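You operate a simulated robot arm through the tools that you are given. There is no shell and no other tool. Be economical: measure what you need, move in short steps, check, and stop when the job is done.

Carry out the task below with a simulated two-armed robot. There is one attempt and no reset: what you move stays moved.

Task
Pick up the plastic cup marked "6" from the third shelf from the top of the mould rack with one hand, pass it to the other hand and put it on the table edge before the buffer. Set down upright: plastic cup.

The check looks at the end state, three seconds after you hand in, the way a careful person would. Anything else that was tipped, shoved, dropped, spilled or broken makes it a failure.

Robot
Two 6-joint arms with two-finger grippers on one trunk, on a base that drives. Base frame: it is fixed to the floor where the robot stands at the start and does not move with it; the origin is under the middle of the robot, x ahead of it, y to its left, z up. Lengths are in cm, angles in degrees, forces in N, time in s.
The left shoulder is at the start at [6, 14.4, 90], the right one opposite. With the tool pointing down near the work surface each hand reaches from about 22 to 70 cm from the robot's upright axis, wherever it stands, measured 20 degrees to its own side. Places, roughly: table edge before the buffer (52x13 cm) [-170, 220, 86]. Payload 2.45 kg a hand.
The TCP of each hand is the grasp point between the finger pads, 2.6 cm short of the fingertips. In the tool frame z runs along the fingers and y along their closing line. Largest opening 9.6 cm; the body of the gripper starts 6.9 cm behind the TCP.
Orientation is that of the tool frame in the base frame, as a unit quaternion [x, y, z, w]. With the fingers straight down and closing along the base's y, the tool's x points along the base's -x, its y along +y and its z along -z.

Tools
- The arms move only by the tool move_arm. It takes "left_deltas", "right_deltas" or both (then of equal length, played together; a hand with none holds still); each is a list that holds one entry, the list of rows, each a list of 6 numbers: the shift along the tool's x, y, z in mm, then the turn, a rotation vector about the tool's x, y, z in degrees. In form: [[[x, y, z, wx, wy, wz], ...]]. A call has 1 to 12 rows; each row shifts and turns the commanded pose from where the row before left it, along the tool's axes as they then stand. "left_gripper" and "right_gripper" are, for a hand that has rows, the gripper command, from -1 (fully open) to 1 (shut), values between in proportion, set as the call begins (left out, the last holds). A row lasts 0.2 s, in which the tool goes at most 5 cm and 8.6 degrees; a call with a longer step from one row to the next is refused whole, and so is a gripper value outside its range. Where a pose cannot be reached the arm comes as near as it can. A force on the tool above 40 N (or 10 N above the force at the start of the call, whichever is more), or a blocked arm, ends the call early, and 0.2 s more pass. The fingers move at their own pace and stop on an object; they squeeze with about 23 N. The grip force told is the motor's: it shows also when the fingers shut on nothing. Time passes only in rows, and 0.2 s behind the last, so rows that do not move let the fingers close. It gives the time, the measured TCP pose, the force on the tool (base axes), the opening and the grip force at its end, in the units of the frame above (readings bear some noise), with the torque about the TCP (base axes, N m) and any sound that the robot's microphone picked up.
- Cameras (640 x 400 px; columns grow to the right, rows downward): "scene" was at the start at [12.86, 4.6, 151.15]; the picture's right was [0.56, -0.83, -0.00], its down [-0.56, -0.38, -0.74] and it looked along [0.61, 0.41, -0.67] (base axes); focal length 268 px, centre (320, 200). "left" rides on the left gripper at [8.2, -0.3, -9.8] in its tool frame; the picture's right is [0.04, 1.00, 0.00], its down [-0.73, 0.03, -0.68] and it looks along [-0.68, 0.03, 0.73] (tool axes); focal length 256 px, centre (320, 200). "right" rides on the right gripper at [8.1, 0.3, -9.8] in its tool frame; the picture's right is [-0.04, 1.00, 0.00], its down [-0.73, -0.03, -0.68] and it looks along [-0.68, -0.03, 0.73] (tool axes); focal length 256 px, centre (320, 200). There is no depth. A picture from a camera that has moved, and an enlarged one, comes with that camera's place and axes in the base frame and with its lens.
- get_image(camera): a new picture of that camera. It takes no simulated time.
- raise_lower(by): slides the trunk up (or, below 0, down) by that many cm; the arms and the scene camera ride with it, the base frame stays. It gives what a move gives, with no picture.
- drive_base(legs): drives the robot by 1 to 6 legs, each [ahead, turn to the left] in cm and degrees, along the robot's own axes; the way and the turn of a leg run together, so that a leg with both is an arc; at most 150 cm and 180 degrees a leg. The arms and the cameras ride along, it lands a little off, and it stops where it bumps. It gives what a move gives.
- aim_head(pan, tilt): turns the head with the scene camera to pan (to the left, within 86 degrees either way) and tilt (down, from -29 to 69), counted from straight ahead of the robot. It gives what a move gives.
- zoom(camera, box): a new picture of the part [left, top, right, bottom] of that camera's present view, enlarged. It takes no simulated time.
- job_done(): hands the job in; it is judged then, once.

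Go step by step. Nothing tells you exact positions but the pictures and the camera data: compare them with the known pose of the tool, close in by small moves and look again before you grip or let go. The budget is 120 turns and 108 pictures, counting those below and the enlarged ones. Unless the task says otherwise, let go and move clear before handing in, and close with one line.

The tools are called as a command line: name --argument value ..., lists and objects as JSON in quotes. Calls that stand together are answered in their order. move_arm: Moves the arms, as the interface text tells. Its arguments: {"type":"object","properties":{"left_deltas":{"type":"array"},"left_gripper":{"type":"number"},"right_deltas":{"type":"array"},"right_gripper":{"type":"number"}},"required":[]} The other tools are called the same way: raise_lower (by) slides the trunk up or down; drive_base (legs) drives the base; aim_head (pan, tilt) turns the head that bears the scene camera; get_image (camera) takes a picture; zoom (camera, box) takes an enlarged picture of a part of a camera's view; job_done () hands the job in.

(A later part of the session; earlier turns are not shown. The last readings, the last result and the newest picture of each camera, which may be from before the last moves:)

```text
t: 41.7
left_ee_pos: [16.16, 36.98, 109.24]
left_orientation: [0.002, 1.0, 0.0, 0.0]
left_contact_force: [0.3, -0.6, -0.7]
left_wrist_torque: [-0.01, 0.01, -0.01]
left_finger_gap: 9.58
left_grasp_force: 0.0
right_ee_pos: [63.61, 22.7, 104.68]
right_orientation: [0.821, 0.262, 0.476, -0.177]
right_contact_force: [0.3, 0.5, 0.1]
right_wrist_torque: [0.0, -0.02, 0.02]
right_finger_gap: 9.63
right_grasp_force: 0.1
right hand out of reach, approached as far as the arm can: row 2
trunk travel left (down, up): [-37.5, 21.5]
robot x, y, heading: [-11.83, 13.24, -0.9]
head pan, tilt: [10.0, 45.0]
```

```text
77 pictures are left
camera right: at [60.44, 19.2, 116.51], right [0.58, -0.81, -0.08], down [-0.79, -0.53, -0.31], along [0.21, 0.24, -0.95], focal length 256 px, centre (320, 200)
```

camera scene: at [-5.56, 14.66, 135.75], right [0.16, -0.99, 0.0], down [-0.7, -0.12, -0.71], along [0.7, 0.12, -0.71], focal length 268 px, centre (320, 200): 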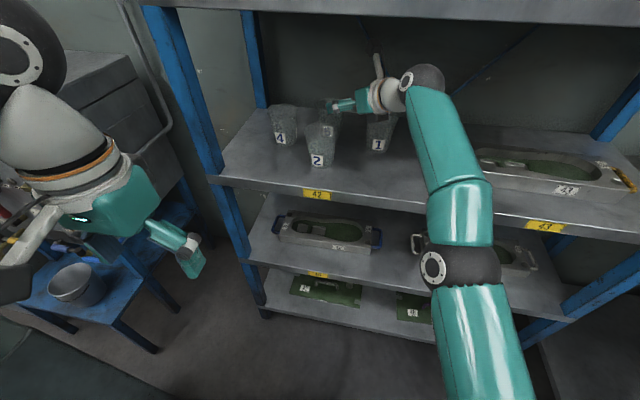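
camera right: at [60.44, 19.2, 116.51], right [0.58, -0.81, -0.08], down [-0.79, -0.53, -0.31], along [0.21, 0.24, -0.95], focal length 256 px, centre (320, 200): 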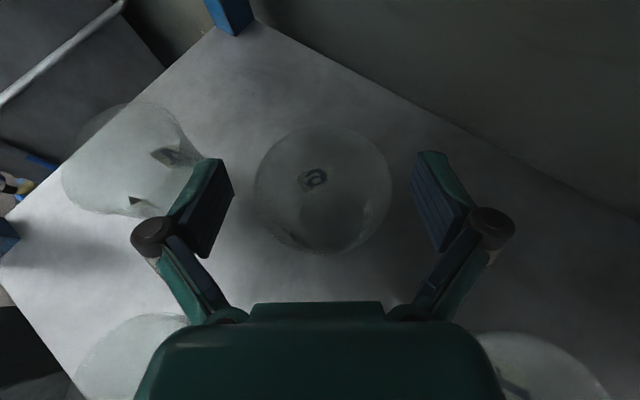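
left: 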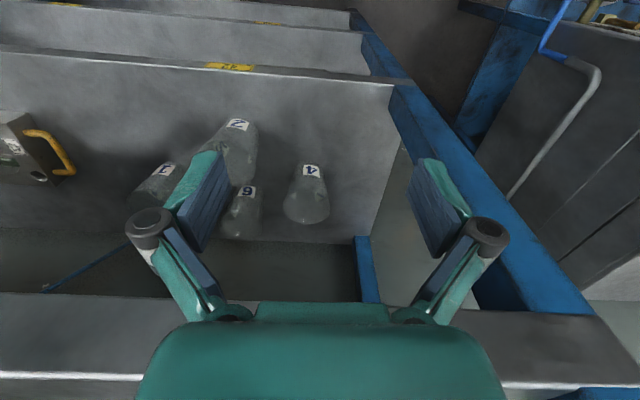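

The hand is centred, with equal gaps either side. I'll lower straight down to TCP z≈100.3.

move_arm --right_deltas '[[[-12.3, 0.7, 8, 0, 0, 0], [-12.3, 0.7, 8, 0, 0, 0], [-12.3, 0.7, 8, 0, 0, 0], [0, 0, 0, 0, 0, 0]]]'

get_image --camera "right"

zoom --camera "scene" --box '[230, 20, 470, 170]'

```text
t: 42.7
left_ee_pos: [16.26, 36.93, 109.01]
left_orientation: [0.003, 1.0, -0.001, 0.0]
left_contact_force: [0.5, -0.4, 0.1]
left_wrist_torque: [-0.03, -0.02, -0.01]
left_finger_gap: 9.62
left_grasp_force: 0.1
right_ee_pos: [64.98, 23.19, 100.5]
right_orientation: [0.821, 0.262, 0.475, -0.178]
right_contact_force: [-0.3, 0.3, 0.2]
right_wrist_torque: [0.01, 0.01, -0.02]
right_finger_gap: 9.59
right_grasp_force: 0.1
right hand out of reach, approached as far as the arm can: row 2, 3
trunk travel left (down, up): [-37.5, 21.5]
robot x, y, heading: [-11.76, 13.94, -0.5]
head pan, tilt: [10.0, 45.0]
```

```text
76 pictures are left
camera right: at [61.73, 19.72, 112.36], right [0.58, -0.81, -0.08], down [-0.79, -0.54, -0.31], along [0.21, 0.24, -0.95], focal length 256 px, centre (320, 200)
```

right: 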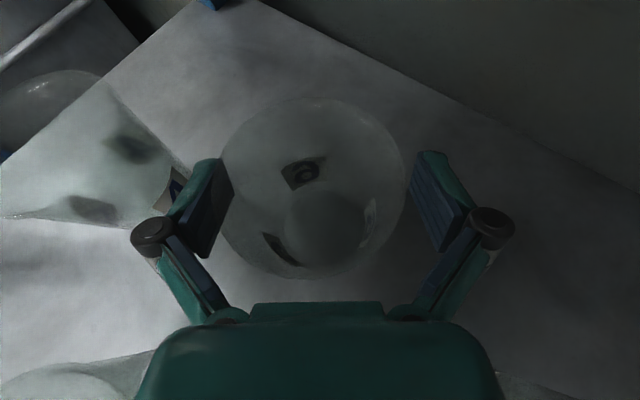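

```text
2.67 times, centred on (350, 95) of scene
camera zoom: at [2.21, 14.56, 135.76], right [0.16, -0.99, 0.0], down [-0.7, -0.12, -0.71], along [0.7, 0.12, -0.71], focal length 713 px, centre (240, 480)
```

zoom: 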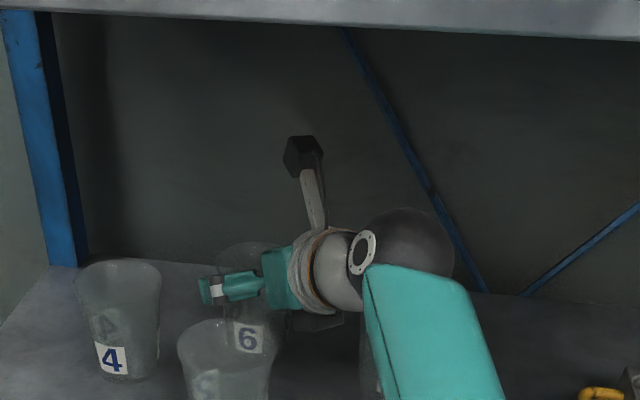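

The pads straddle the upper wall of cup 6, about 2 cm under its rim. Closing the fingers.

move_arm --right_deltas '[[[0, 0, 0, 0, 0, 0], [0, 0, 0, 0, 0, 0], [0, 0, 0, 0, 0, 0], [0, 0, 0, 0, 0, 0]]]' --right_gripper 1

get_image --camera "right"

```text
t: 43.7
left_ee_pos: [16.18, 37.0, 109.19]
left_orientation: [0.003, 1.0, 0.0, 0.0]
left_contact_force: [-0.4, 0.8, -0.2]
left_wrist_torque: [-0.03, 0.0, -0.01]
left_finger_gap: 9.62
left_grasp_force: 0.1
right_ee_pos: [64.85, 23.22, 100.5]
right_orientation: [0.821, 0.262, 0.475, -0.177]
right_contact_force: [-0.1, -0.7, 1.2]
right_wrist_torque: [-0.02, 0.01, 0.0]
right_finger_gap: 7.8
right_grasp_force: 13.8
trunk travel left (down, up): [-37.5, 21.5]
robot x, y, heading: [-11.89, 13.69, -0.5]
head pan, tilt: [10.0, 45.0]
```

```text
74 pictures are left
camera right: at [61.73, 19.72, 112.38], right [0.58, -0.81, -0.08], down [-0.79, -0.54, -0.31], along [0.21, 0.24, -0.95], focal length 256 px, centre (320, 200)
```

right: 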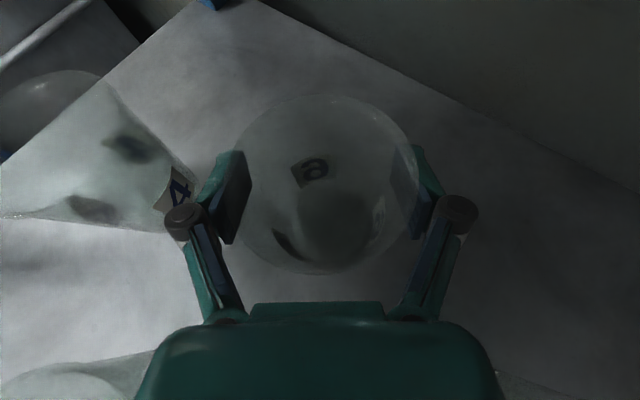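

The cup is held at a 7.8 cm opening with a 14 N grip. I'll lift it 6 cm.

move_arm --right_deltas '[[[12.3, -0.6, -8.7, 0, 0, 0], [12.3, -0.6, -8.7, 0, 0, 0], [12.3, -0.6, -8.7, 0, 0, 0], [12.3, -0.6, -8.7, 0, 0, 0], [0, 0, 0, 0, 0, 0]]]'

get_image --camera "right"

zoom --camera "scene" --box '[230, 20, 470, 170]'

```text
t: 44.9
left_ee_pos: [16.08, 36.97, 109.13]
left_orientation: [0.003, 1.0, 0.0, 0.0]
left_contact_force: [0.5, -0.2, 0.3]
left_wrist_torque: [0.0, -0.04, 0.0]
left_finger_gap: 9.61
left_grasp_force: 0.0
right_ee_pos: [63.04, 22.35, 106.0]
right_orientation: [0.821, 0.262, 0.476, -0.178]
right_contact_force: [-0.3, 0.5, 0.2]
right_wrist_torque: [0.01, 0.01, 0.0]
right_finger_gap: 7.79
right_grasp_force: 14.1
right hand out of reach, approached as far as the arm can: row 2, 3
trunk travel left (down, up): [-37.5, 21.5]
robot x, y, heading: [-11.72, 13.6, -0.7]
head pan, tilt: [10.0, 45.0]
```

```text
73 pictures are left
camera right: at [59.86, 18.93, 117.85], right [0.58, -0.81, -0.08], down [-0.79, -0.53, -0.31], along [0.21, 0.24, -0.95], focal length 256 px, centre (320, 200)
```

right: 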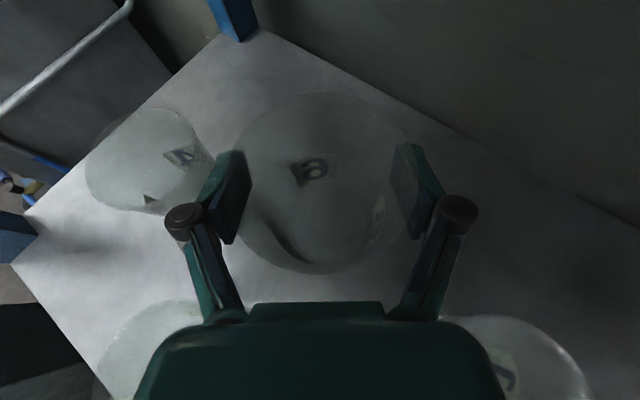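

```text
2.67 times, centred on (350, 95) of scene
camera zoom: at [2.18, 14.55, 135.76], right [0.16, -0.99, 0.0], down [-0.7, -0.12, -0.71], along [0.7, 0.12, -0.71], focal length 713 px, centre (240, 480)
```

zoom: 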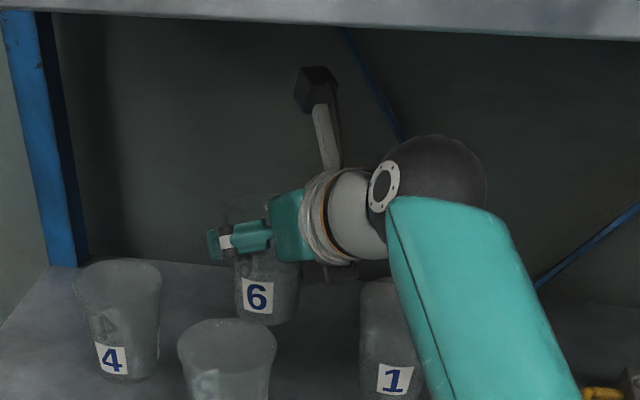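

Cup 6 is clear of the shelf by about 6 cm. I'll back it out along the gap midway between cups 2 and 1, rising a bit more.

move_arm --right_deltas '[[[3.4, 0, -24.8, 0, 0, 0], [-9.7, 0.5, -17.5, 0, 0, 0], [0, 0, 0, 0, 0, 0]]]'

get_image --camera "right"

zoom --camera "scene" --box '[230, 20, 470, 170]'

```text
t: 45.7
left_ee_pos: [16.17, 36.91, 109.11]
left_orientation: [0.003, 1.0, 0.0, -0.001]
left_contact_force: [0.7, 0.5, -0.1]
left_wrist_torque: [0.03, 0.02, 0.01]
left_finger_gap: 9.58
left_grasp_force: 0.0
right_ee_pos: [61.91, 20.33, 108.44]
right_orientation: [0.821, 0.263, 0.474, -0.178]
right_contact_force: [0.6, -0.5, 0.8]
right_wrist_torque: [0.03, 0.02, 0.01]
right_finger_gap: 7.76
right_grasp_force: 14.0
right hand out of reach, approached as far as the arm can: row 1, 2
trunk travel left (down, up): [-37.5, 21.5]
robot x, y, heading: [-11.98, 13.59, -0.4]
head pan, tilt: [10.0, 45.0]
```

```text
71 pictures are left
camera right: at [58.79, 16.96, 120.35], right [0.58, -0.81, -0.08], down [-0.79, -0.54, -0.31], along [0.21, 0.24, -0.95], focal length 256 px, centre (320, 200)
```

right: 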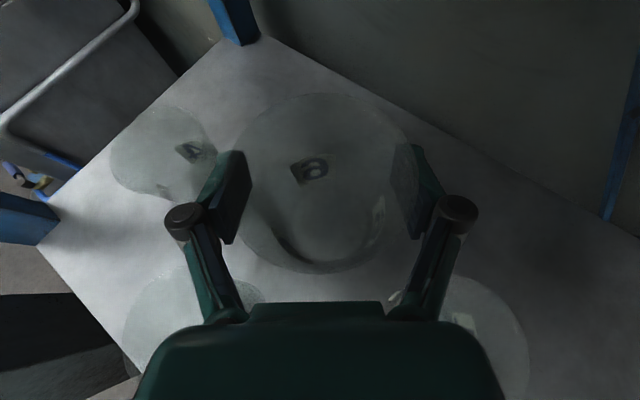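

```text
2.67 times, centred on (350, 95) of scene
camera zoom: at [2.21, 14.56, 135.76], right [0.16, -0.99, 0.0], down [-0.7, -0.12, -0.71], along [0.7, 0.12, -0.71], focal length 713 px, centre (240, 480)
```

zoom: 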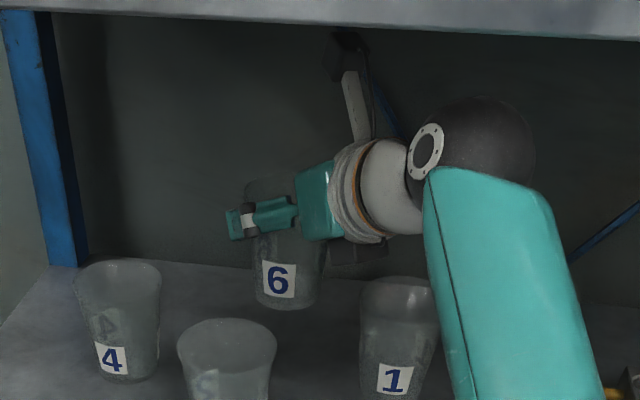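

The cup is up at z≈101 at its bottom, with just enough overhead room. I'll move it back in one diagonal, aiming midway between cups 2 and 1.

move_arm --right_deltas '[[[-7.1, -1.4, -10.6, 0, 0, 0], [-7.1, -1.4, -10.6, 0, 0, 0], [0, 0, 0, 0, 0, 0]]]'

get_image --camera "right"

```text
t: 46.5
left_ee_pos: [16.17, 37.08, 109.03]
left_orientation: [0.003, 1.0, -0.001, 0.0]
left_contact_force: [-0.2, 0.6, -0.2]
left_wrist_torque: [0.02, 0.0, 0.01]
left_finger_gap: 9.59
left_grasp_force: 0.1
right_ee_pos: [61.66, 19.64, 109.45]
right_orientation: [0.821, 0.263, 0.474, -0.178]
right_contact_force: [-0.2, 0.0, 0.7]
right_wrist_torque: [0.0, -0.02, 0.04]
right_finger_gap: 7.8
right_grasp_force: 13.9
right hand out of reach, approached as far as the arm can: row 1, 2
trunk travel left (down, up): [-37.5, 21.5]
robot x, y, heading: [-12.12, 13.13, -0.6]
head pan, tilt: [10.0, 45.0]
```

```text
69 pictures are left
camera right: at [58.49, 16.19, 121.28], right [0.58, -0.81, -0.08], down [-0.79, -0.54, -0.31], along [0.21, 0.24, -0.95], focal length 256 px, centre (320, 200)
```

right: 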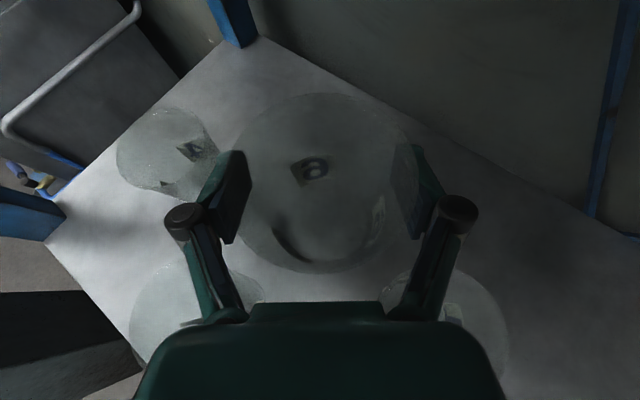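

The arm slides upward instead of retracting: it's at its wrist limit. All parts of the hand are above the rims, so I'll turn the hand 10° further left (away from that limit) and lower it slightly.

move_arm --right_deltas '[[[-3, 0, 2, 4.4, -0.2, -2.4], [-3, 0, 2, 4.4, -0.2, -2.4], [0, 0, 0, 0, 0, 0]]]'

zoom --camera "scene" --box '[230, 20, 470, 170]'

```text
t: 47.3
left_ee_pos: [16.11, 37.0, 109.19]
left_orientation: [0.003, 1.0, 0.0, -0.001]
left_contact_force: [-0.3, 0.1, 0.0]
left_wrist_torque: [-0.03, -0.02, 0.02]
left_finger_gap: 9.6
left_grasp_force: 0.1
right_ee_pos: [60.78, 19.51, 108.21]
right_orientation: [0.794, 0.333, 0.458, -0.219]
right_contact_force: [0.0, -0.3, -0.6]
right_wrist_torque: [-0.04, -0.04, -0.01]
right_finger_gap: 7.8
right_grasp_force: 14.1
right hand out of reach, approached as far as the arm can: row 2
trunk travel left (down, up): [-37.5, 21.5]
robot x, y, heading: [-12.0, 13.41, -0.7]
head pan, tilt: [10.0, 45.0]
```

```text
2.67 times, centred on (350, 95) of scene
camera zoom: at [2.18, 14.56, 135.76], right [0.16, -0.99, 0.0], down [-0.7, -0.12, -0.71], along [0.7, 0.12, -0.71], focal length 713 px, centre (240, 480)
```

zoom: 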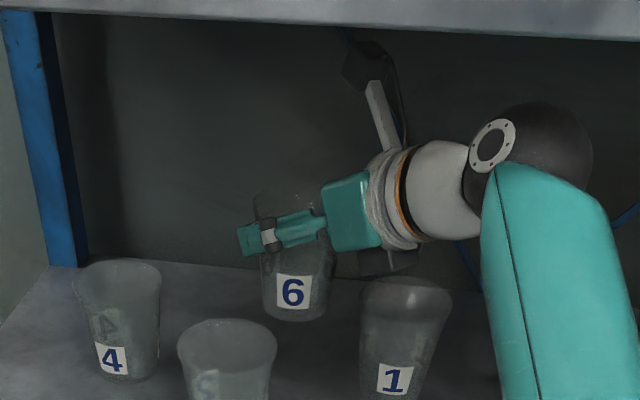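

The hand now has yaw 48° and TCP (60.8, 19.5, 108.2). I'll try a small retraction of 3 cm back, 1.5 cm right and 1 cm down, and check whether the arm follows.

move_arm --right_deltas '[[[-12.2, -5.6, -11.2, 0, 0, 0], [-12.2, -5.6, -11.2, 0, 0, 0], [0, 0, 0, 0, 0, 0]]]'

get_image --camera "right"

```text
t: 48.1
left_ee_pos: [16.04, 36.9, 109.18]
left_orientation: [0.003, 1.0, 0.001, 0.0]
left_contact_force: [-0.4, 0.3, -0.5]
left_wrist_torque: [0.02, 0.02, 0.02]
left_finger_gap: 9.59
left_grasp_force: 0.1
right_ee_pos: [60.58, 18.9, 108.43]
right_orientation: [0.795, 0.333, 0.457, -0.219]
right_contact_force: [0.4, -1.3, 0.3]
right_wrist_torque: [0.0, -0.03, -0.03]
right_finger_gap: 7.81
right_grasp_force: 14.6
right hand out of reach, approached as far as the arm can: row 1, 2
trunk travel left (down, up): [-37.5, 21.5]
robot x, y, heading: [-11.75, 13.45, -0.8]
head pan, tilt: [10.0, 45.0]
```

```text
67 pictures are left
camera right: at [58.12, 15.0, 120.27], right [0.71, -0.7, -0.08], down [-0.68, -0.66, -0.31], along [0.16, 0.28, -0.95], focal length 256 px, centre (320, 200)
```

right: 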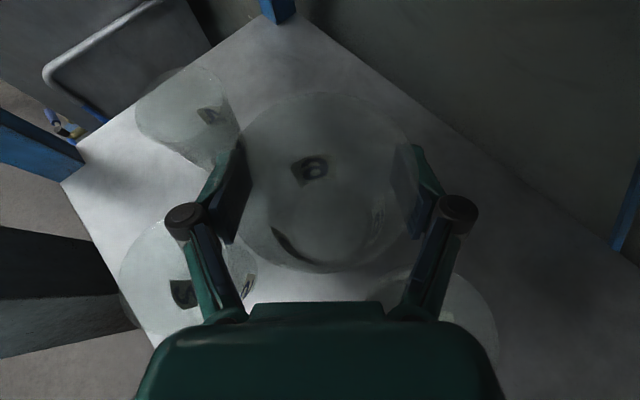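

The arm resists retracting, as if stretched straight, so I'll carry the cup out with the base instead. A short backing arc moves the cup along the middle of the gap between cups 1 and 2.

drive_base --legs '[[-4, -1.4]]'

get_image --camera "right"

zoom --camera "scene" --box '[230, 20, 470, 170]'

```text
t: 49.0
left_ee_pos: [12.53, 36.36, 109.22]
left_orientation: [0.016, 1.0, -0.001, 0.001]
left_contact_force: [-1.5, -0.6, 0.1]
left_wrist_torque: [0.0, -0.06, 0.02]
left_finger_gap: 9.6
left_grasp_force: 0.1
right_ee_pos: [56.4, 17.21, 108.71]
right_orientation: [0.798, 0.323, 0.462, -0.213]
right_contact_force: [-0.6, -0.2, 0.3]
right_wrist_torque: [-0.02, -0.03, -0.05]
right_finger_gap: 7.77
right_grasp_force: 13.7
trunk travel left (down, up): [-37.5, 21.5]
robot x, y, heading: [-15.93, 13.57, -2.5]
head pan, tilt: [10.0, 45.0]
```

```text
66 pictures are left
camera right: at [53.76, 13.32, 120.5], right [0.7, -0.71, -0.08], down [-0.7, -0.65, -0.31], along [0.17, 0.27, -0.95], focal length 256 px, centre (320, 200)
```

right: 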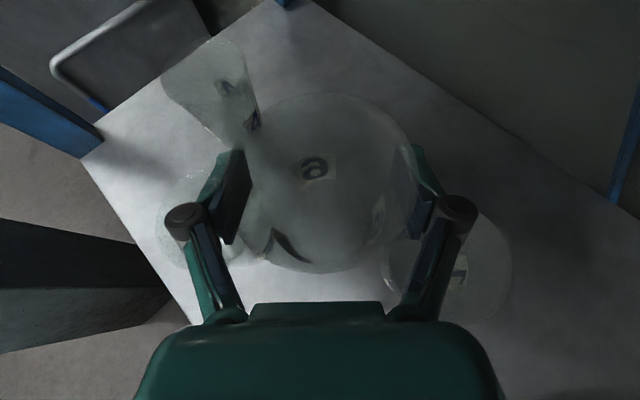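

```text
2.67 times, centred on (350, 95) of scene
camera zoom: at [-2.14, 14.31, 135.8], right [0.14, -0.99, 0.0], down [-0.7, -0.1, -0.71], along [0.7, 0.1, -0.71], focal length 713 px, centre (240, 480)
```

zoom: 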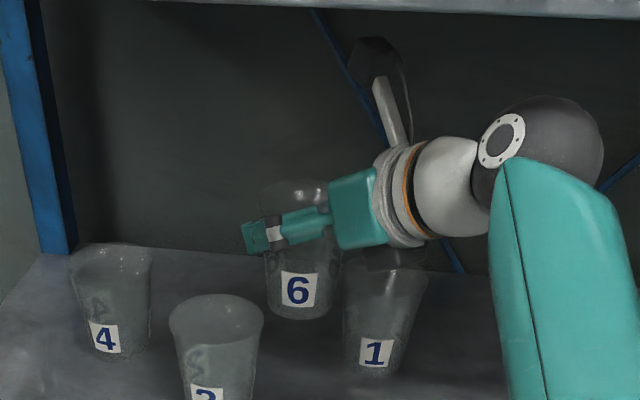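

The path is good: cup 6 stays midway between cups 1 and 2. I'll continue the same way.

drive_base --legs '[[-5, -1.8]]'

get_image --camera "scene"

```text
t: 49.9
left_ee_pos: [8.21, 35.7, 109.25]
left_orientation: [0.031, 1.0, -0.001, 0.001]
left_contact_force: [-0.1, 0.4, 0.4]
left_wrist_torque: [0.06, -0.06, 0.02]
left_finger_gap: 9.6
left_grasp_force: 0.2
right_ee_pos: [51.58, 15.08, 108.83]
right_orientation: [0.803, 0.31, 0.466, -0.205]
right_contact_force: [-0.9, -0.3, 0.3]
right_wrist_torque: [-0.07, 0.01, -0.01]
right_finger_gap: 7.78
right_grasp_force: 13.9
trunk travel left (down, up): [-37.5, 21.5]
robot x, y, heading: [-20.65, 14.18, -4.1]
head pan, tilt: [10.0, 45.0]
```

```text
64 pictures are left
camera scene: at [-7.1, 14.12, 135.8], right [0.1, -0.99, 0.0], down [-0.7, -0.07, -0.71], along [0.7, 0.07, -0.71], focal length 268 px, centre (320, 200)
```

scene: 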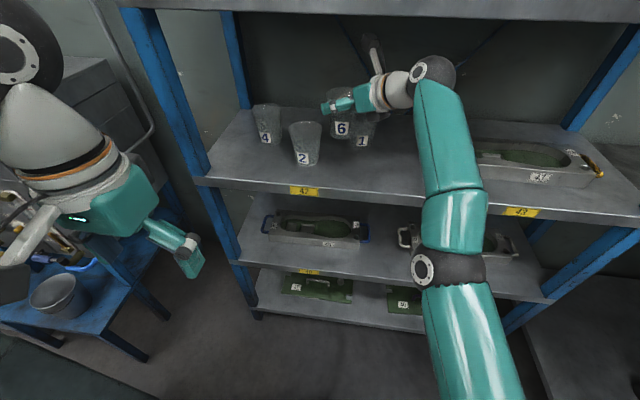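

The arm is indeed fully straight. The cup has passed cup 1 and is beside cup 2 with room, so I'll back straight out 30 cm.

drive_base --legs '[[-32, 0]]'

get_image --camera "scene"

```text
t: 52.1
left_ee_pos: [-23.42, 37.78, 109.37]
left_orientation: [0.034, 0.999, -0.001, 0.0]
left_contact_force: [-0.5, 1.2, -0.4]
left_wrist_torque: [-0.02, -0.02, 0.0]
left_finger_gap: 9.6
left_grasp_force: 0.1
right_ee_pos: [19.8, 17.2, 108.81]
right_orientation: [0.804, 0.308, 0.465, -0.205]
right_contact_force: [0.1, 0.1, 0.8]
right_wrist_torque: [0.0, -0.01, 0.0]
right_finger_gap: 7.76
right_grasp_force: 13.8
trunk travel left (down, up): [-37.5, 21.5]
robot x, y, heading: [-52.52, 16.03, -4.3]
head pan, tilt: [10.0, 45.0]
```

```text
63 pictures are left
camera scene: at [-38.67, 16.36, 135.77], right [0.1, -0.99, 0.0], down [-0.7, -0.07, -0.71], along [0.7, 0.07, -0.71], focal length 268 px, centre (320, 200)
```

scene: 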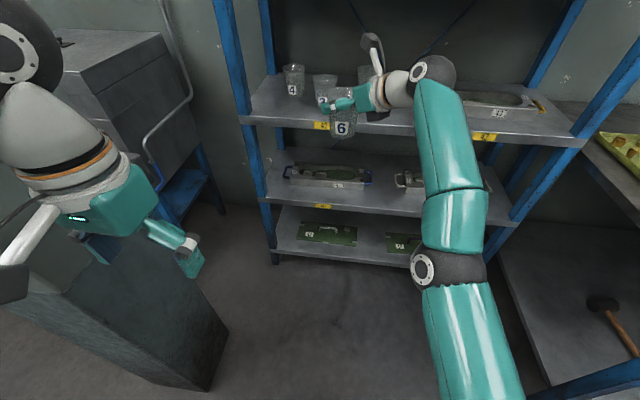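

The cup is out and all the other cups stand. Now I'll bring the right hand in to a handover position, retracting in larger steps to unstick the straight elbow.

move_arm --right_deltas '[[[-17, -30.9, -28, 0, 0, 0], [-17, -30.9, -28, 0, 0, 0], [-17, -30.9, -28, 0, 0, 0], [-17, -30.9, -28, 0, 0, 0], [0, 0, 0, 0, 0, 0]]]'

get_image --camera "scene"

```text
t: 53.3
left_ee_pos: [-23.22, 37.82, 109.34]
left_orientation: [0.035, 0.999, 0.0, 0.0]
left_contact_force: [0.1, 0.9, -0.4]
left_wrist_torque: [0.0, -0.02, 0.02]
left_finger_gap: 9.59
left_grasp_force: 0.2
right_ee_pos: [13.93, 18.8, 117.14]
right_orientation: [0.806, 0.308, 0.463, -0.205]
right_contact_force: [-0.1, -0.1, -0.2]
right_wrist_torque: [0.01, -0.01, -0.02]
right_finger_gap: 7.75
right_grasp_force: 14.4
right hand out of reach, approached as far as the arm can: row 1, 2, 3, 4
trunk travel left (down, up): [-37.5, 21.5]
robot x, y, heading: [-52.29, 16.59, -4.4]
head pan, tilt: [10.0, 45.0]
```

```text
62 pictures are left
camera scene: at [-38.54, 16.35, 135.75], right [0.1, -0.99, 0.0], down [-0.7, -0.07, -0.71], along [0.7, 0.07, -0.71], focal length 268 px, centre (320, 200)
```

scene: 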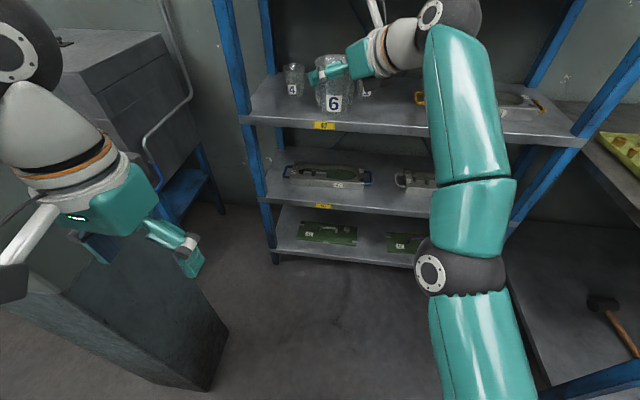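

The arm slides along its full-stretch sphere. A downward motion should make the elbow bend, so I'll try straight down 16 cm here in free space.

move_arm --right_deltas '[[[-35, 1.7, 19.3, 0, 0, 0], [-35, 1.7, 19.3, 0, 0, 0], [-35, 1.7, 19.3, 0, 0, 0], [-35, 1.7, 19.3, 0, 0, 0], [0, 0, 0, 0, 0, 0]]]'

get_image --camera "scene"

```text
t: 54.5
left_ee_pos: [-23.39, 37.85, 109.42]
left_orientation: [0.034, 0.999, -0.001, 0.0]
left_contact_force: [-0.6, 0.1, -0.1]
left_wrist_torque: [0.0, -0.01, -0.01]
left_finger_gap: 9.6
left_grasp_force: 0.0
right_ee_pos: [21.1, 20.28, 105.21]
right_orientation: [0.804, 0.308, 0.465, -0.206]
right_contact_force: [0.5, 0.0, 0.5]
right_wrist_torque: [-0.02, 0.0, 0.01]
right_finger_gap: 7.78
right_grasp_force: 14.5
right hand out of reach, approached as far as the arm can: row 1, 2, 3, 4
trunk travel left (down, up): [-37.5, 21.5]
robot x, y, heading: [-52.6, 16.42, -4.3]
head pan, tilt: [10.0, 45.0]
```

```text
61 pictures are left
camera scene: at [-38.6, 16.35, 135.76], right [0.1, -0.99, 0.0], down [-0.7, -0.07, -0.71], along [0.7, 0.07, -0.71], focal length 268 px, centre (320, 200)
```

scene: 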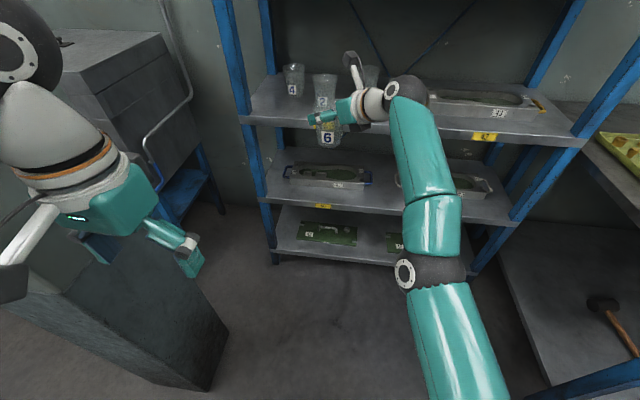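

It still slides without bending. The elbow appears to bend sideways to the right, so moving the hand left and inward should fold it.

move_arm --right_deltas '[[[2.1, -39, 17.7, 0, 0, 0], [2.1, -39, 17.7, 0, 0, 0], [2.1, -39, 17.7, 0, 0, 0], [0, 0, 0, 0, 0, 0]]]'

get_image --camera "scene"

```text
t: 55.5
left_ee_pos: [-23.25, 37.99, 109.27]
left_orientation: [0.034, 0.999, -0.001, 0.0]
left_contact_force: [0.0, -0.2, 0.8]
left_wrist_torque: [0.0, -0.02, 0.0]
left_finger_gap: 9.59
left_grasp_force: 0.1
right_ee_pos: [18.68, 30.73, 104.22]
right_orientation: [0.808, 0.298, 0.466, -0.202]
right_contact_force: [-0.4, 0.2, 0.7]
right_wrist_torque: [-0.01, 0.02, -0.03]
right_finger_gap: 7.75
right_grasp_force: 13.9
right hand out of reach, approached as far as the arm can: row 1, 2
trunk travel left (down, up): [-37.5, 21.5]
robot x, y, heading: [-52.69, 16.45, -4.3]
head pan, tilt: [10.0, 45.0]
```

```text
60 pictures are left
camera scene: at [-38.57, 16.41, 135.81], right [0.1, -0.99, 0.0], down [-0.7, -0.07, -0.71], along [0.7, 0.07, -0.71], focal length 268 px, centre (320, 200)
```

scene: 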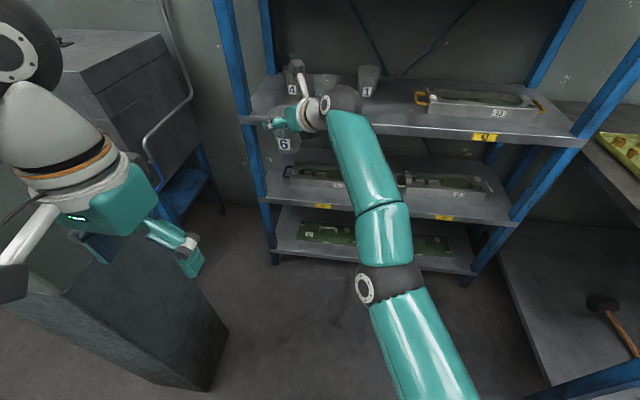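

The last row was reached, so the elbow is off its limit. I'll retract toward the robot now.

move_arm --right_deltas '[[[-18.5, -19.4, -31.4, 0, 0, 0], [-18.5, -19.4, -31.4, 0, 0, 0], [-18.5, -19.4, -31.4, 0, 0, 0], [0, 0, 0, 0, 0, 0]]]'

get_image --camera "scene"

```text
t: 56.7
left_ee_pos: [-23.25, 37.84, 109.54]
left_orientation: [0.035, 0.999, -0.001, 0.0]
left_contact_force: [-0.6, 0.7, -1.0]
left_wrist_torque: [0.01, 0.0, 0.01]
left_finger_gap: 9.64
left_grasp_force: 0.0
right_ee_pos: [17.74, 29.14, 107.42]
right_orientation: [0.819, 0.281, 0.461, -0.194]
right_contact_force: [-0.5, -0.6, 0.2]
right_wrist_torque: [-0.01, 0.02, 0.01]
right_finger_gap: 7.78
right_grasp_force: 14.3
right hand out of reach, approached as far as the arm can: row 1, 2, 3
trunk travel left (down, up): [-37.5, 21.5]
robot x, y, heading: [-52.48, 16.23, -4.3]
head pan, tilt: [10.0, 45.0]
stopped in row 4 (right hand): the arm was blocked; the commanded pose is now the measured one
```

```text
59 pictures are left
camera scene: at [-38.56, 16.31, 135.96], right [0.1, -0.99, 0.0], down [-0.7, -0.07, -0.71], along [0.7, 0.07, -0.71], focal length 268 px, centre (320, 200)
```

scene: 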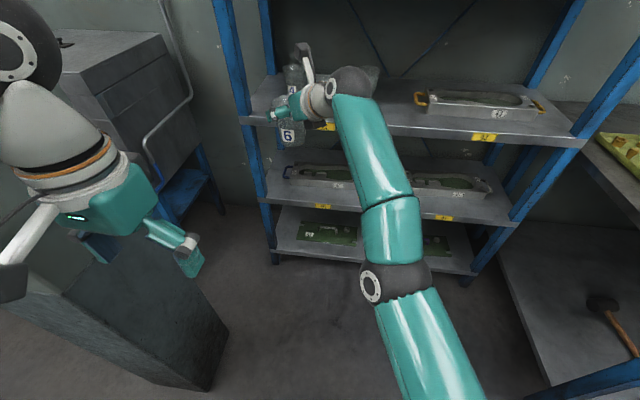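

The right elbow seems to have folded the wrong way and can't shorten, so I'll leave that arm as it is and bring the left hand to the cup instead. First I'll back away 25 cm from the pillar to get room.

drive_base --legs '[[-25, 0]]'

aim_head --pan 60 --tilt 35

get_image --camera "scene"

aim_head --pan 20 --tilt 30

get_image --camera "scene"

```text
t: 58.5
left_ee_pos: [-48.12, 39.84, 109.48]
left_orientation: [0.031, 1.0, -0.001, 0.001]
left_contact_force: [-0.3, -0.2, 0.5]
left_wrist_torque: [0.0, 0.0, 0.0]
left_finger_gap: 9.6
left_grasp_force: 0.0
right_ee_pos: [-7.26, 31.35, 107.55]
right_orientation: [0.818, 0.283, 0.461, -0.196]
right_contact_force: [-1.5, -0.2, 0.8]
right_wrist_torque: [-0.01, 0.0, -0.01]
right_finger_gap: 7.75
right_grasp_force: 13.8
trunk travel left (down, up): [-37.5, 21.5]
robot x, y, heading: [-77.02, 18.1, -4.3]
head pan, tilt: [10.0, 45.0]
```

```text
t: 59.7
left_ee_pos: [-48.02, 39.79, 109.43]
left_orientation: [0.031, 1.0, 0.0, 0.001]
left_contact_force: [0.4, 0.4, 0.7]
left_wrist_torque: [0.02, 0.0, 0.01]
left_finger_gap: 9.62
left_grasp_force: 0.1
right_ee_pos: [-7.1, 31.24, 107.57]
right_orientation: [0.818, 0.282, 0.462, -0.195]
right_contact_force: [-0.4, 0.1, -0.4]
right_wrist_torque: [0.01, 0.0, -0.02]
right_finger_gap: 7.75
right_grasp_force: 14.4
trunk travel left (down, up): [-37.5, 21.5]
robot x, y, heading: [-77.39, 18.1, -3.8]
head pan, tilt: [60.0, 35.0]
```

```text
58 pictures are left
camera scene: at [-66.34, 24.7, 137.23], right [0.83, -0.56, 0.0], down [-0.32, -0.48, -0.82], along [0.46, 0.68, -0.57], focal length 268 px, centre (320, 200)
```

scene: 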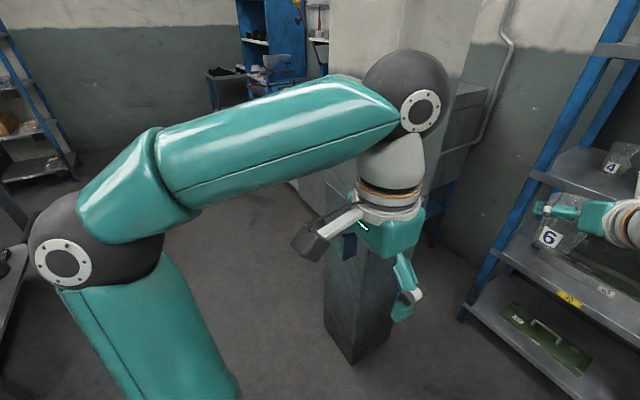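

```text
t: 60.8
left_ee_pos: [-47.99, 39.86, 109.33]
left_orientation: [0.032, 0.999, -0.001, 0.0]
left_contact_force: [-0.3, 0.5, -0.8]
left_wrist_torque: [0.01, 0.01, 0.05]
left_finger_gap: 9.63
left_grasp_force: 0.1
right_ee_pos: [-7.08, 31.28, 107.53]
right_orientation: [0.818, 0.283, 0.461, -0.196]
right_contact_force: [0.2, 0.3, -0.1]
right_wrist_torque: [-0.01, 0.0, -0.03]
right_finger_gap: 7.79
right_grasp_force: 14.3
trunk travel left (down, up): [-37.5, 21.5]
robot x, y, heading: [-77.44, 17.99, -3.9]
head pan, tilt: [20.0, 30.0]
```

```text
57 pictures are left
camera scene: at [-62.58, 19.9, 138.01], right [0.28, -0.96, 0.0], down [-0.48, -0.14, -0.87], along [0.83, 0.24, -0.5], focal length 268 px, centre (320, 200)
```

scene: 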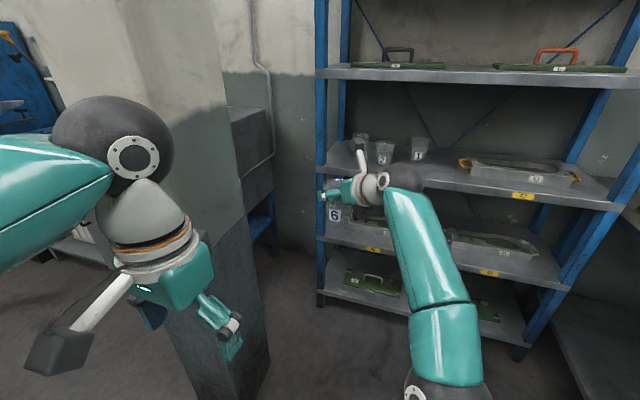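

The cup is held steady out front at about (-7, 31, 107). I'll bring the left hand out to the left and roll it half round so that its camera sits on top too, before approaching from the left side.

move_arm --left_deltas '[[[-17.5, 40, 0, 0, 0, 0], [-17.5, 40, 0, 0, 0, 0], [-17.5, 40, 0, 0, 0, 0], [-17.5, 40, 0, 0, 0, 0], [0, 0, 0, 0, 0, -8.5], [0, 0, 0, 0, 0, -8.5], [0, 0, 0, 0, 0, -8.5], [0, 0, 0, 0, 0, -8.5], [0, 0, 0, 0, 0, -8.5], [0, 0, 0, 0, 0, -8.5], [0, 0, 0, 0, 0, -8.5], [0, 0, 0, 0, 0, -8.5]]]'

move_arm --left_deltas '[[[0, 0, 0, 0, 0, -8], [0, 0, 0, 0, 0, -8], [0, 0, 0, 0, 0, -8], [0, 0, 0, 0, 0, -8], [0, 0, 0, 0, 0, -8], [0, 0, 0, 0, 0, -8], [0, 0, 0, 0, 0, -8], [0, 0, 0, 0, 0, -8], [0, 0, 0, 0, 0, 0]]]'

get_image --camera "scene"

```text
t: 63.4
left_ee_pos: [-39.99, 55.42, 109.39]
left_orientation: [-0.534, 0.846, -0.001, 0.0]
left_contact_force: [-0.3, 0.3, 0.1]
left_wrist_torque: [0.03, -0.01, -0.02]
left_finger_gap: 9.6
left_grasp_force: 0.1
right_ee_pos: [-7.16, 31.4, 107.48]
right_orientation: [0.818, 0.282, 0.462, -0.196]
right_contact_force: [0.5, 0.7, -0.1]
right_wrist_torque: [-0.02, -0.01, 0.03]
right_finger_gap: 7.74
right_grasp_force: 14.0
trunk travel left (down, up): [-37.5, 21.5]
robot x, y, heading: [-77.02, 17.99, -4.2]
head pan, tilt: [20.0, 30.0]
```

```text
t: 65.4
left_ee_pos: [-40.03, 55.42, 109.5]
left_orientation: [0.901, -0.435, 0.0, 0.001]
left_contact_force: [0.3, 0.7, -0.4]
left_wrist_torque: [-0.01, 0.01, 0.01]
left_finger_gap: 9.58
left_grasp_force: 0.0
right_ee_pos: [-7.07, 31.3, 107.45]
right_orientation: [0.818, 0.283, 0.461, -0.196]
right_contact_force: [-0.5, -0.3, -1.3]
right_wrist_torque: [-0.02, -0.02, 0.04]
right_finger_gap: 7.75
right_grasp_force: 13.7
trunk travel left (down, up): [-37.5, 21.5]
robot x, y, heading: [-76.95, 18.43, -4.0]
head pan, tilt: [20.0, 30.0]
```

```text
56 pictures are left
camera scene: at [-62.57, 19.9, 138.02], right [0.28, -0.96, 0.0], down [-0.48, -0.14, -0.87], along [0.83, 0.24, -0.5], focal length 268 px, centre (320, 200)
```

scene: 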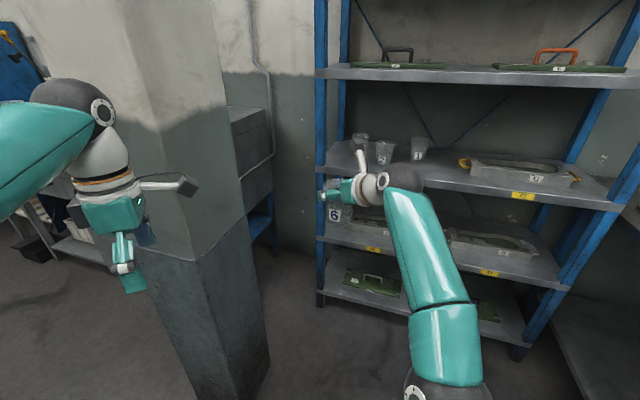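

The left roll went through cleanly (camera side toward -51°). Now I'll pitch the left hand forward while lowering it to a standoff about 10 cm left-behind the cup.

move_arm --left_deltas '[[[38.2, -10, 20.6, 0, 7.8, 0], [35, -10, 21.3, 0, 7.8, 0], [31.8, -10, 21.6, 0, 7.8, 0], [28.6, -10, 21.5, 0, 7.8, 0], [25.4, -10, 20.9, 0, 7.8, 0], [22.4, -10, 19.9, 0, 7.8, 0], [0, 0, 0, 0, 0, 0]]]'

get_image --camera "scene"

```text
t: 67.0
left_ee_pos: [-22.05, 42.69, 103.46]
left_orientation: [0.826, -0.399, 0.358, 0.174]
left_contact_force: [0.0, 0.2, -0.7]
left_wrist_torque: [-0.01, -0.01, 0.01]
left_finger_gap: 9.63
left_grasp_force: 0.1
right_ee_pos: [-7.16, 31.3, 107.46]
right_orientation: [0.817, 0.284, 0.461, -0.196]
right_contact_force: [-0.3, 0.0, -0.4]
right_wrist_torque: [0.0, -0.03, 0.03]
right_finger_gap: 7.75
right_grasp_force: 14.4
trunk travel left (down, up): [-37.5, 21.5]
robot x, y, heading: [-76.98, 17.87, -4.2]
head pan, tilt: [20.0, 30.0]
```

```text
55 pictures are left
camera scene: at [-62.58, 19.9, 138.02], right [0.28, -0.96, 0.0], down [-0.48, -0.14, -0.87], along [0.83, 0.24, -0.5], focal length 268 px, centre (320, 200)
```

scene: 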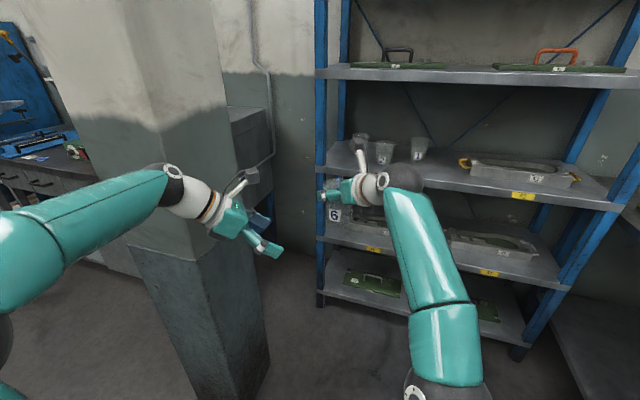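

The left hand is coming round well. Continuing the pitch to about 12° below level.

move_arm --left_deltas '[[[19.4, -10, 18.6, 0, 7.8, 0], [16.8, -10, 16.8, 0, 7.8, 0], [14.3, -10, 14.6, 0, 7.8, 0], [12.2, -10, 12.2, 0, 7.8, 0], [0, 0, 0, 0, 0, 0]]]'

get_image --camera "left"

zoom --camera "scene" --box '[200, 120, 440, 270]'

```text
t: 68.2
left_ee_pos: [-13.77, 38.58, 104.95]
left_orientation: [0.699, -0.337, 0.567, 0.274]
left_contact_force: [-0.5, 0.6, 0.9]
left_wrist_torque: [0.0, 0.03, 0.0]
left_finger_gap: 9.61
left_grasp_force: 0.1
right_ee_pos: [-7.02, 31.27, 107.53]
right_orientation: [0.818, 0.283, 0.461, -0.196]
right_contact_force: [0.3, -0.4, -0.3]
right_wrist_torque: [-0.01, 0.0, 0.01]
right_finger_gap: 7.74
right_grasp_force: 13.8
trunk travel left (down, up): [-37.5, 21.5]
robot x, y, heading: [-77.37, 17.98, -3.9]
head pan, tilt: [20.0, 30.0]
```

```text
54 pictures are left
camera left: at [-18.63, 44.92, 114.96], right [-0.78, -0.63, 0.04], down [-0.53, 0.62, -0.58], along [0.34, -0.47, -0.81], focal length 256 px, centre (320, 200)
```

left: 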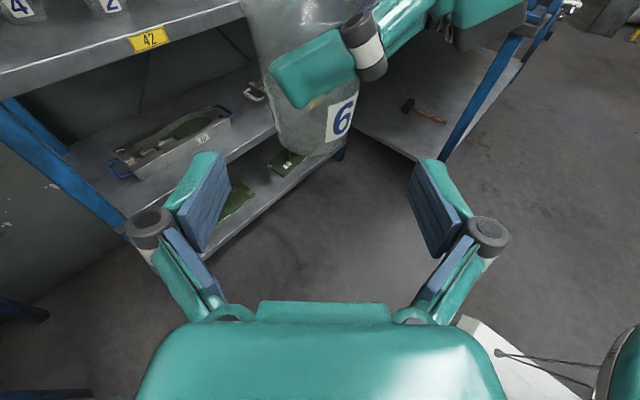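

```text
2.67 times, centred on (320, 195) of scene
camera zoom: at [-62.57, 19.9, 138.02], right [0.28, -0.96, 0.0], down [-0.48, -0.14, -0.87], along [0.83, 0.24, -0.5], focal length 713 px, centre (320, 213)
```

zoom: 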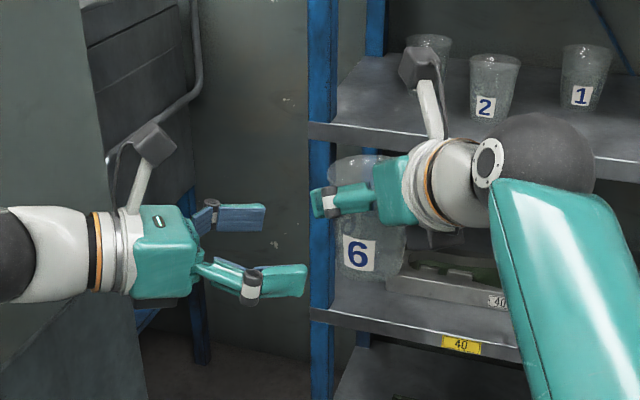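

The hands face the cup at right angles, with the right fingers on the upper wall and the label half free below. I'll move the left hand in 6 cm and look again.

move_arm --left_deltas '[[[1, -2.5, 30, 0, 0, 0], [1, -2.5, 30, 0, 0, 0], [0, 0, 0, 0, 0, 0]]]'

get_image --camera "left"

zoom --camera "scene" --box '[220, 140, 420, 265]'

```text
t: 69.0
left_ee_pos: [-9.92, 34.15, 104.02]
left_orientation: [0.699, -0.338, 0.567, 0.275]
left_contact_force: [-1.0, -0.3, 0.0]
left_wrist_torque: [0.03, 0.04, -0.01]
left_finger_gap: 9.6
left_grasp_force: 0.0
right_ee_pos: [-6.97, 31.3, 107.46]
right_orientation: [0.818, 0.283, 0.461, -0.196]
right_contact_force: [-0.6, 0.4, -0.7]
right_wrist_torque: [-0.01, -0.03, 0.0]
right_finger_gap: 7.75
right_grasp_force: 14.0
trunk travel left (down, up): [-37.5, 21.5]
robot x, y, heading: [-77.1, 17.85, -3.9]
head pan, tilt: [20.0, 30.0]
```

```text
52 pictures are left
camera left: at [-14.65, 40.56, 114.05], right [-0.78, -0.63, 0.04], down [-0.53, 0.62, -0.58], along [0.34, -0.47, -0.82], focal length 256 px, centre (320, 200)
```

left: 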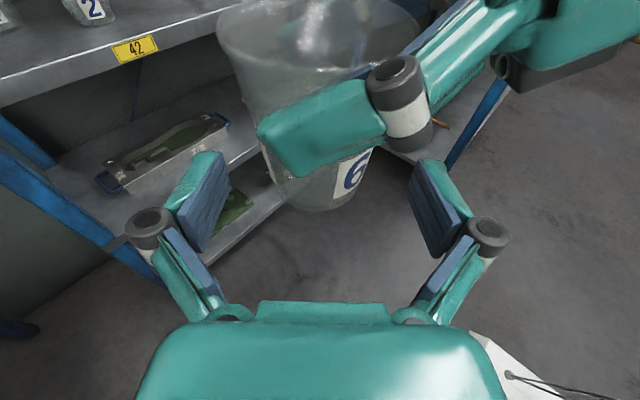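

```text
3.20 times, centred on (320, 202) of scene
camera zoom: at [-62.56, 19.9, 138.02], right [0.28, -0.96, 0.0], down [-0.48, -0.14, -0.87], along [0.83, 0.24, -0.5], focal length 856 px, centre (320, 192)
```

zoom: 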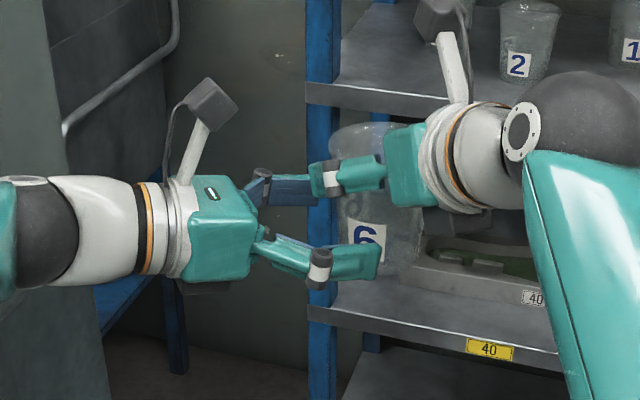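

It's well aligned: the left fingers pass below the right hand. Going in the last 4 cm.

move_arm --left_deltas '[[[-1, -1.2, 20.8, 0, 0, 0], [-1, -1.2, 20.8, 0, 0, 0], [0, 0, 0, 0, 0, 0]]]'

get_image --camera "left"

zoom --camera "scene" --box '[240, 150, 400, 250]'

```text
t: 69.8
left_ee_pos: [-6.97, 31.22, 102.97]
left_orientation: [0.699, -0.338, 0.567, 0.274]
left_contact_force: [0.3, 0.1, -0.2]
left_wrist_torque: [-0.02, 0.0, 0.01]
left_finger_gap: 9.61
left_grasp_force: 0.0
right_ee_pos: [-7.2, 31.31, 107.43]
right_orientation: [0.819, 0.282, 0.461, -0.195]
right_contact_force: [0.3, -0.3, -0.3]
right_wrist_torque: [-0.01, 0.01, -0.01]
right_finger_gap: 7.73
right_grasp_force: 13.5
trunk travel left (down, up): [-37.5, 21.5]
robot x, y, heading: [-77.12, 18.03, -4.0]
head pan, tilt: [20.0, 30.0]
```

```text
50 pictures are left
camera left: at [-11.81, 37.58, 113.01], right [-0.78, -0.63, 0.04], down [-0.53, 0.62, -0.58], along [0.34, -0.47, -0.82], focal length 256 px, centre (320, 200)
```

left: 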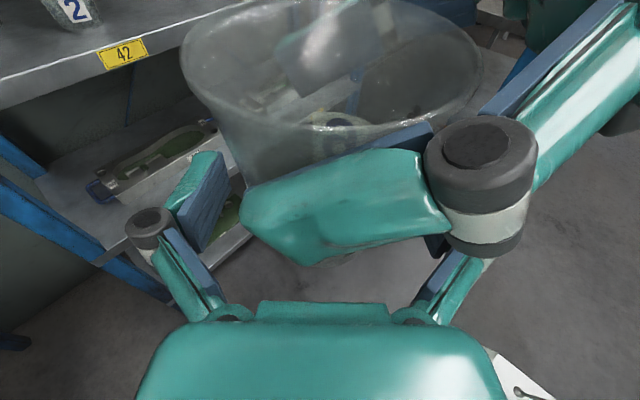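

```text
4.00 times, centred on (320, 200) of scene
camera zoom: at [-62.55, 19.9, 138.02], right [0.28, -0.96, 0.0], down [-0.48, -0.14, -0.87], along [0.83, 0.24, -0.5], focal length 1070 px, centre (320, 200)
```

zoom: 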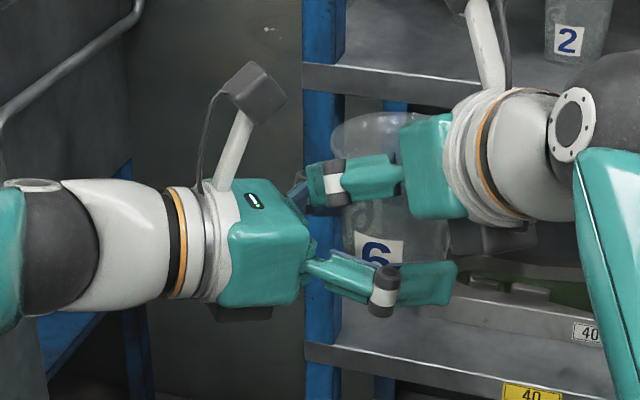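

The left pads straddle the lower part of the cup without touching the right hand. Closing the left fingers.

move_arm --left_deltas '[[[0, 0, 0, 0, 0, 0], [0, 0, 0, 0, 0, 0], [0, 0, 0, 0, 0, 0], [0, 0, 0, 0, 0, 0]]]' --left_gripper 1

zoom --camera "scene" --box '[240, 150, 400, 250]'

```text
t: 70.8
left_ee_pos: [-7.02, 31.2, 102.94]
left_orientation: [0.699, -0.337, 0.567, 0.274]
left_contact_force: [-8.8, -2.0, -0.9]
left_wrist_torque: [0.06, -0.3, -0.13]
left_finger_gap: 6.66
left_grasp_force: 14.4
right_ee_pos: [-7.06, 31.26, 107.55]
right_orientation: [0.817, 0.282, 0.463, -0.196]
right_contact_force: [9.0, 2.0, 0.7]
right_wrist_torque: [0.08, -0.11, 0.11]
right_finger_gap: 7.75
right_grasp_force: 13.7
trunk travel left (down, up): [-37.5, 21.5]
robot x, y, heading: [-77.07, 17.58, -3.9]
head pan, tilt: [20.0, 30.0]
```

```text
4.00 times, centred on (320, 200) of scene
camera zoom: at [-62.53, 19.9, 138.01], right [0.28, -0.96, 0.0], down [-0.48, -0.14, -0.87], along [0.83, 0.24, -0.5], focal length 1070 px, centre (320, 200)
```

zoom: 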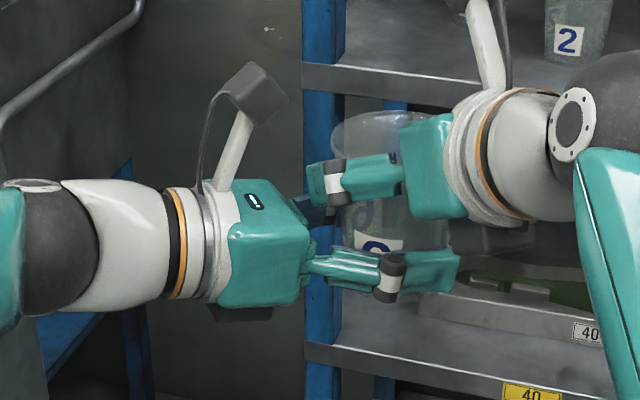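

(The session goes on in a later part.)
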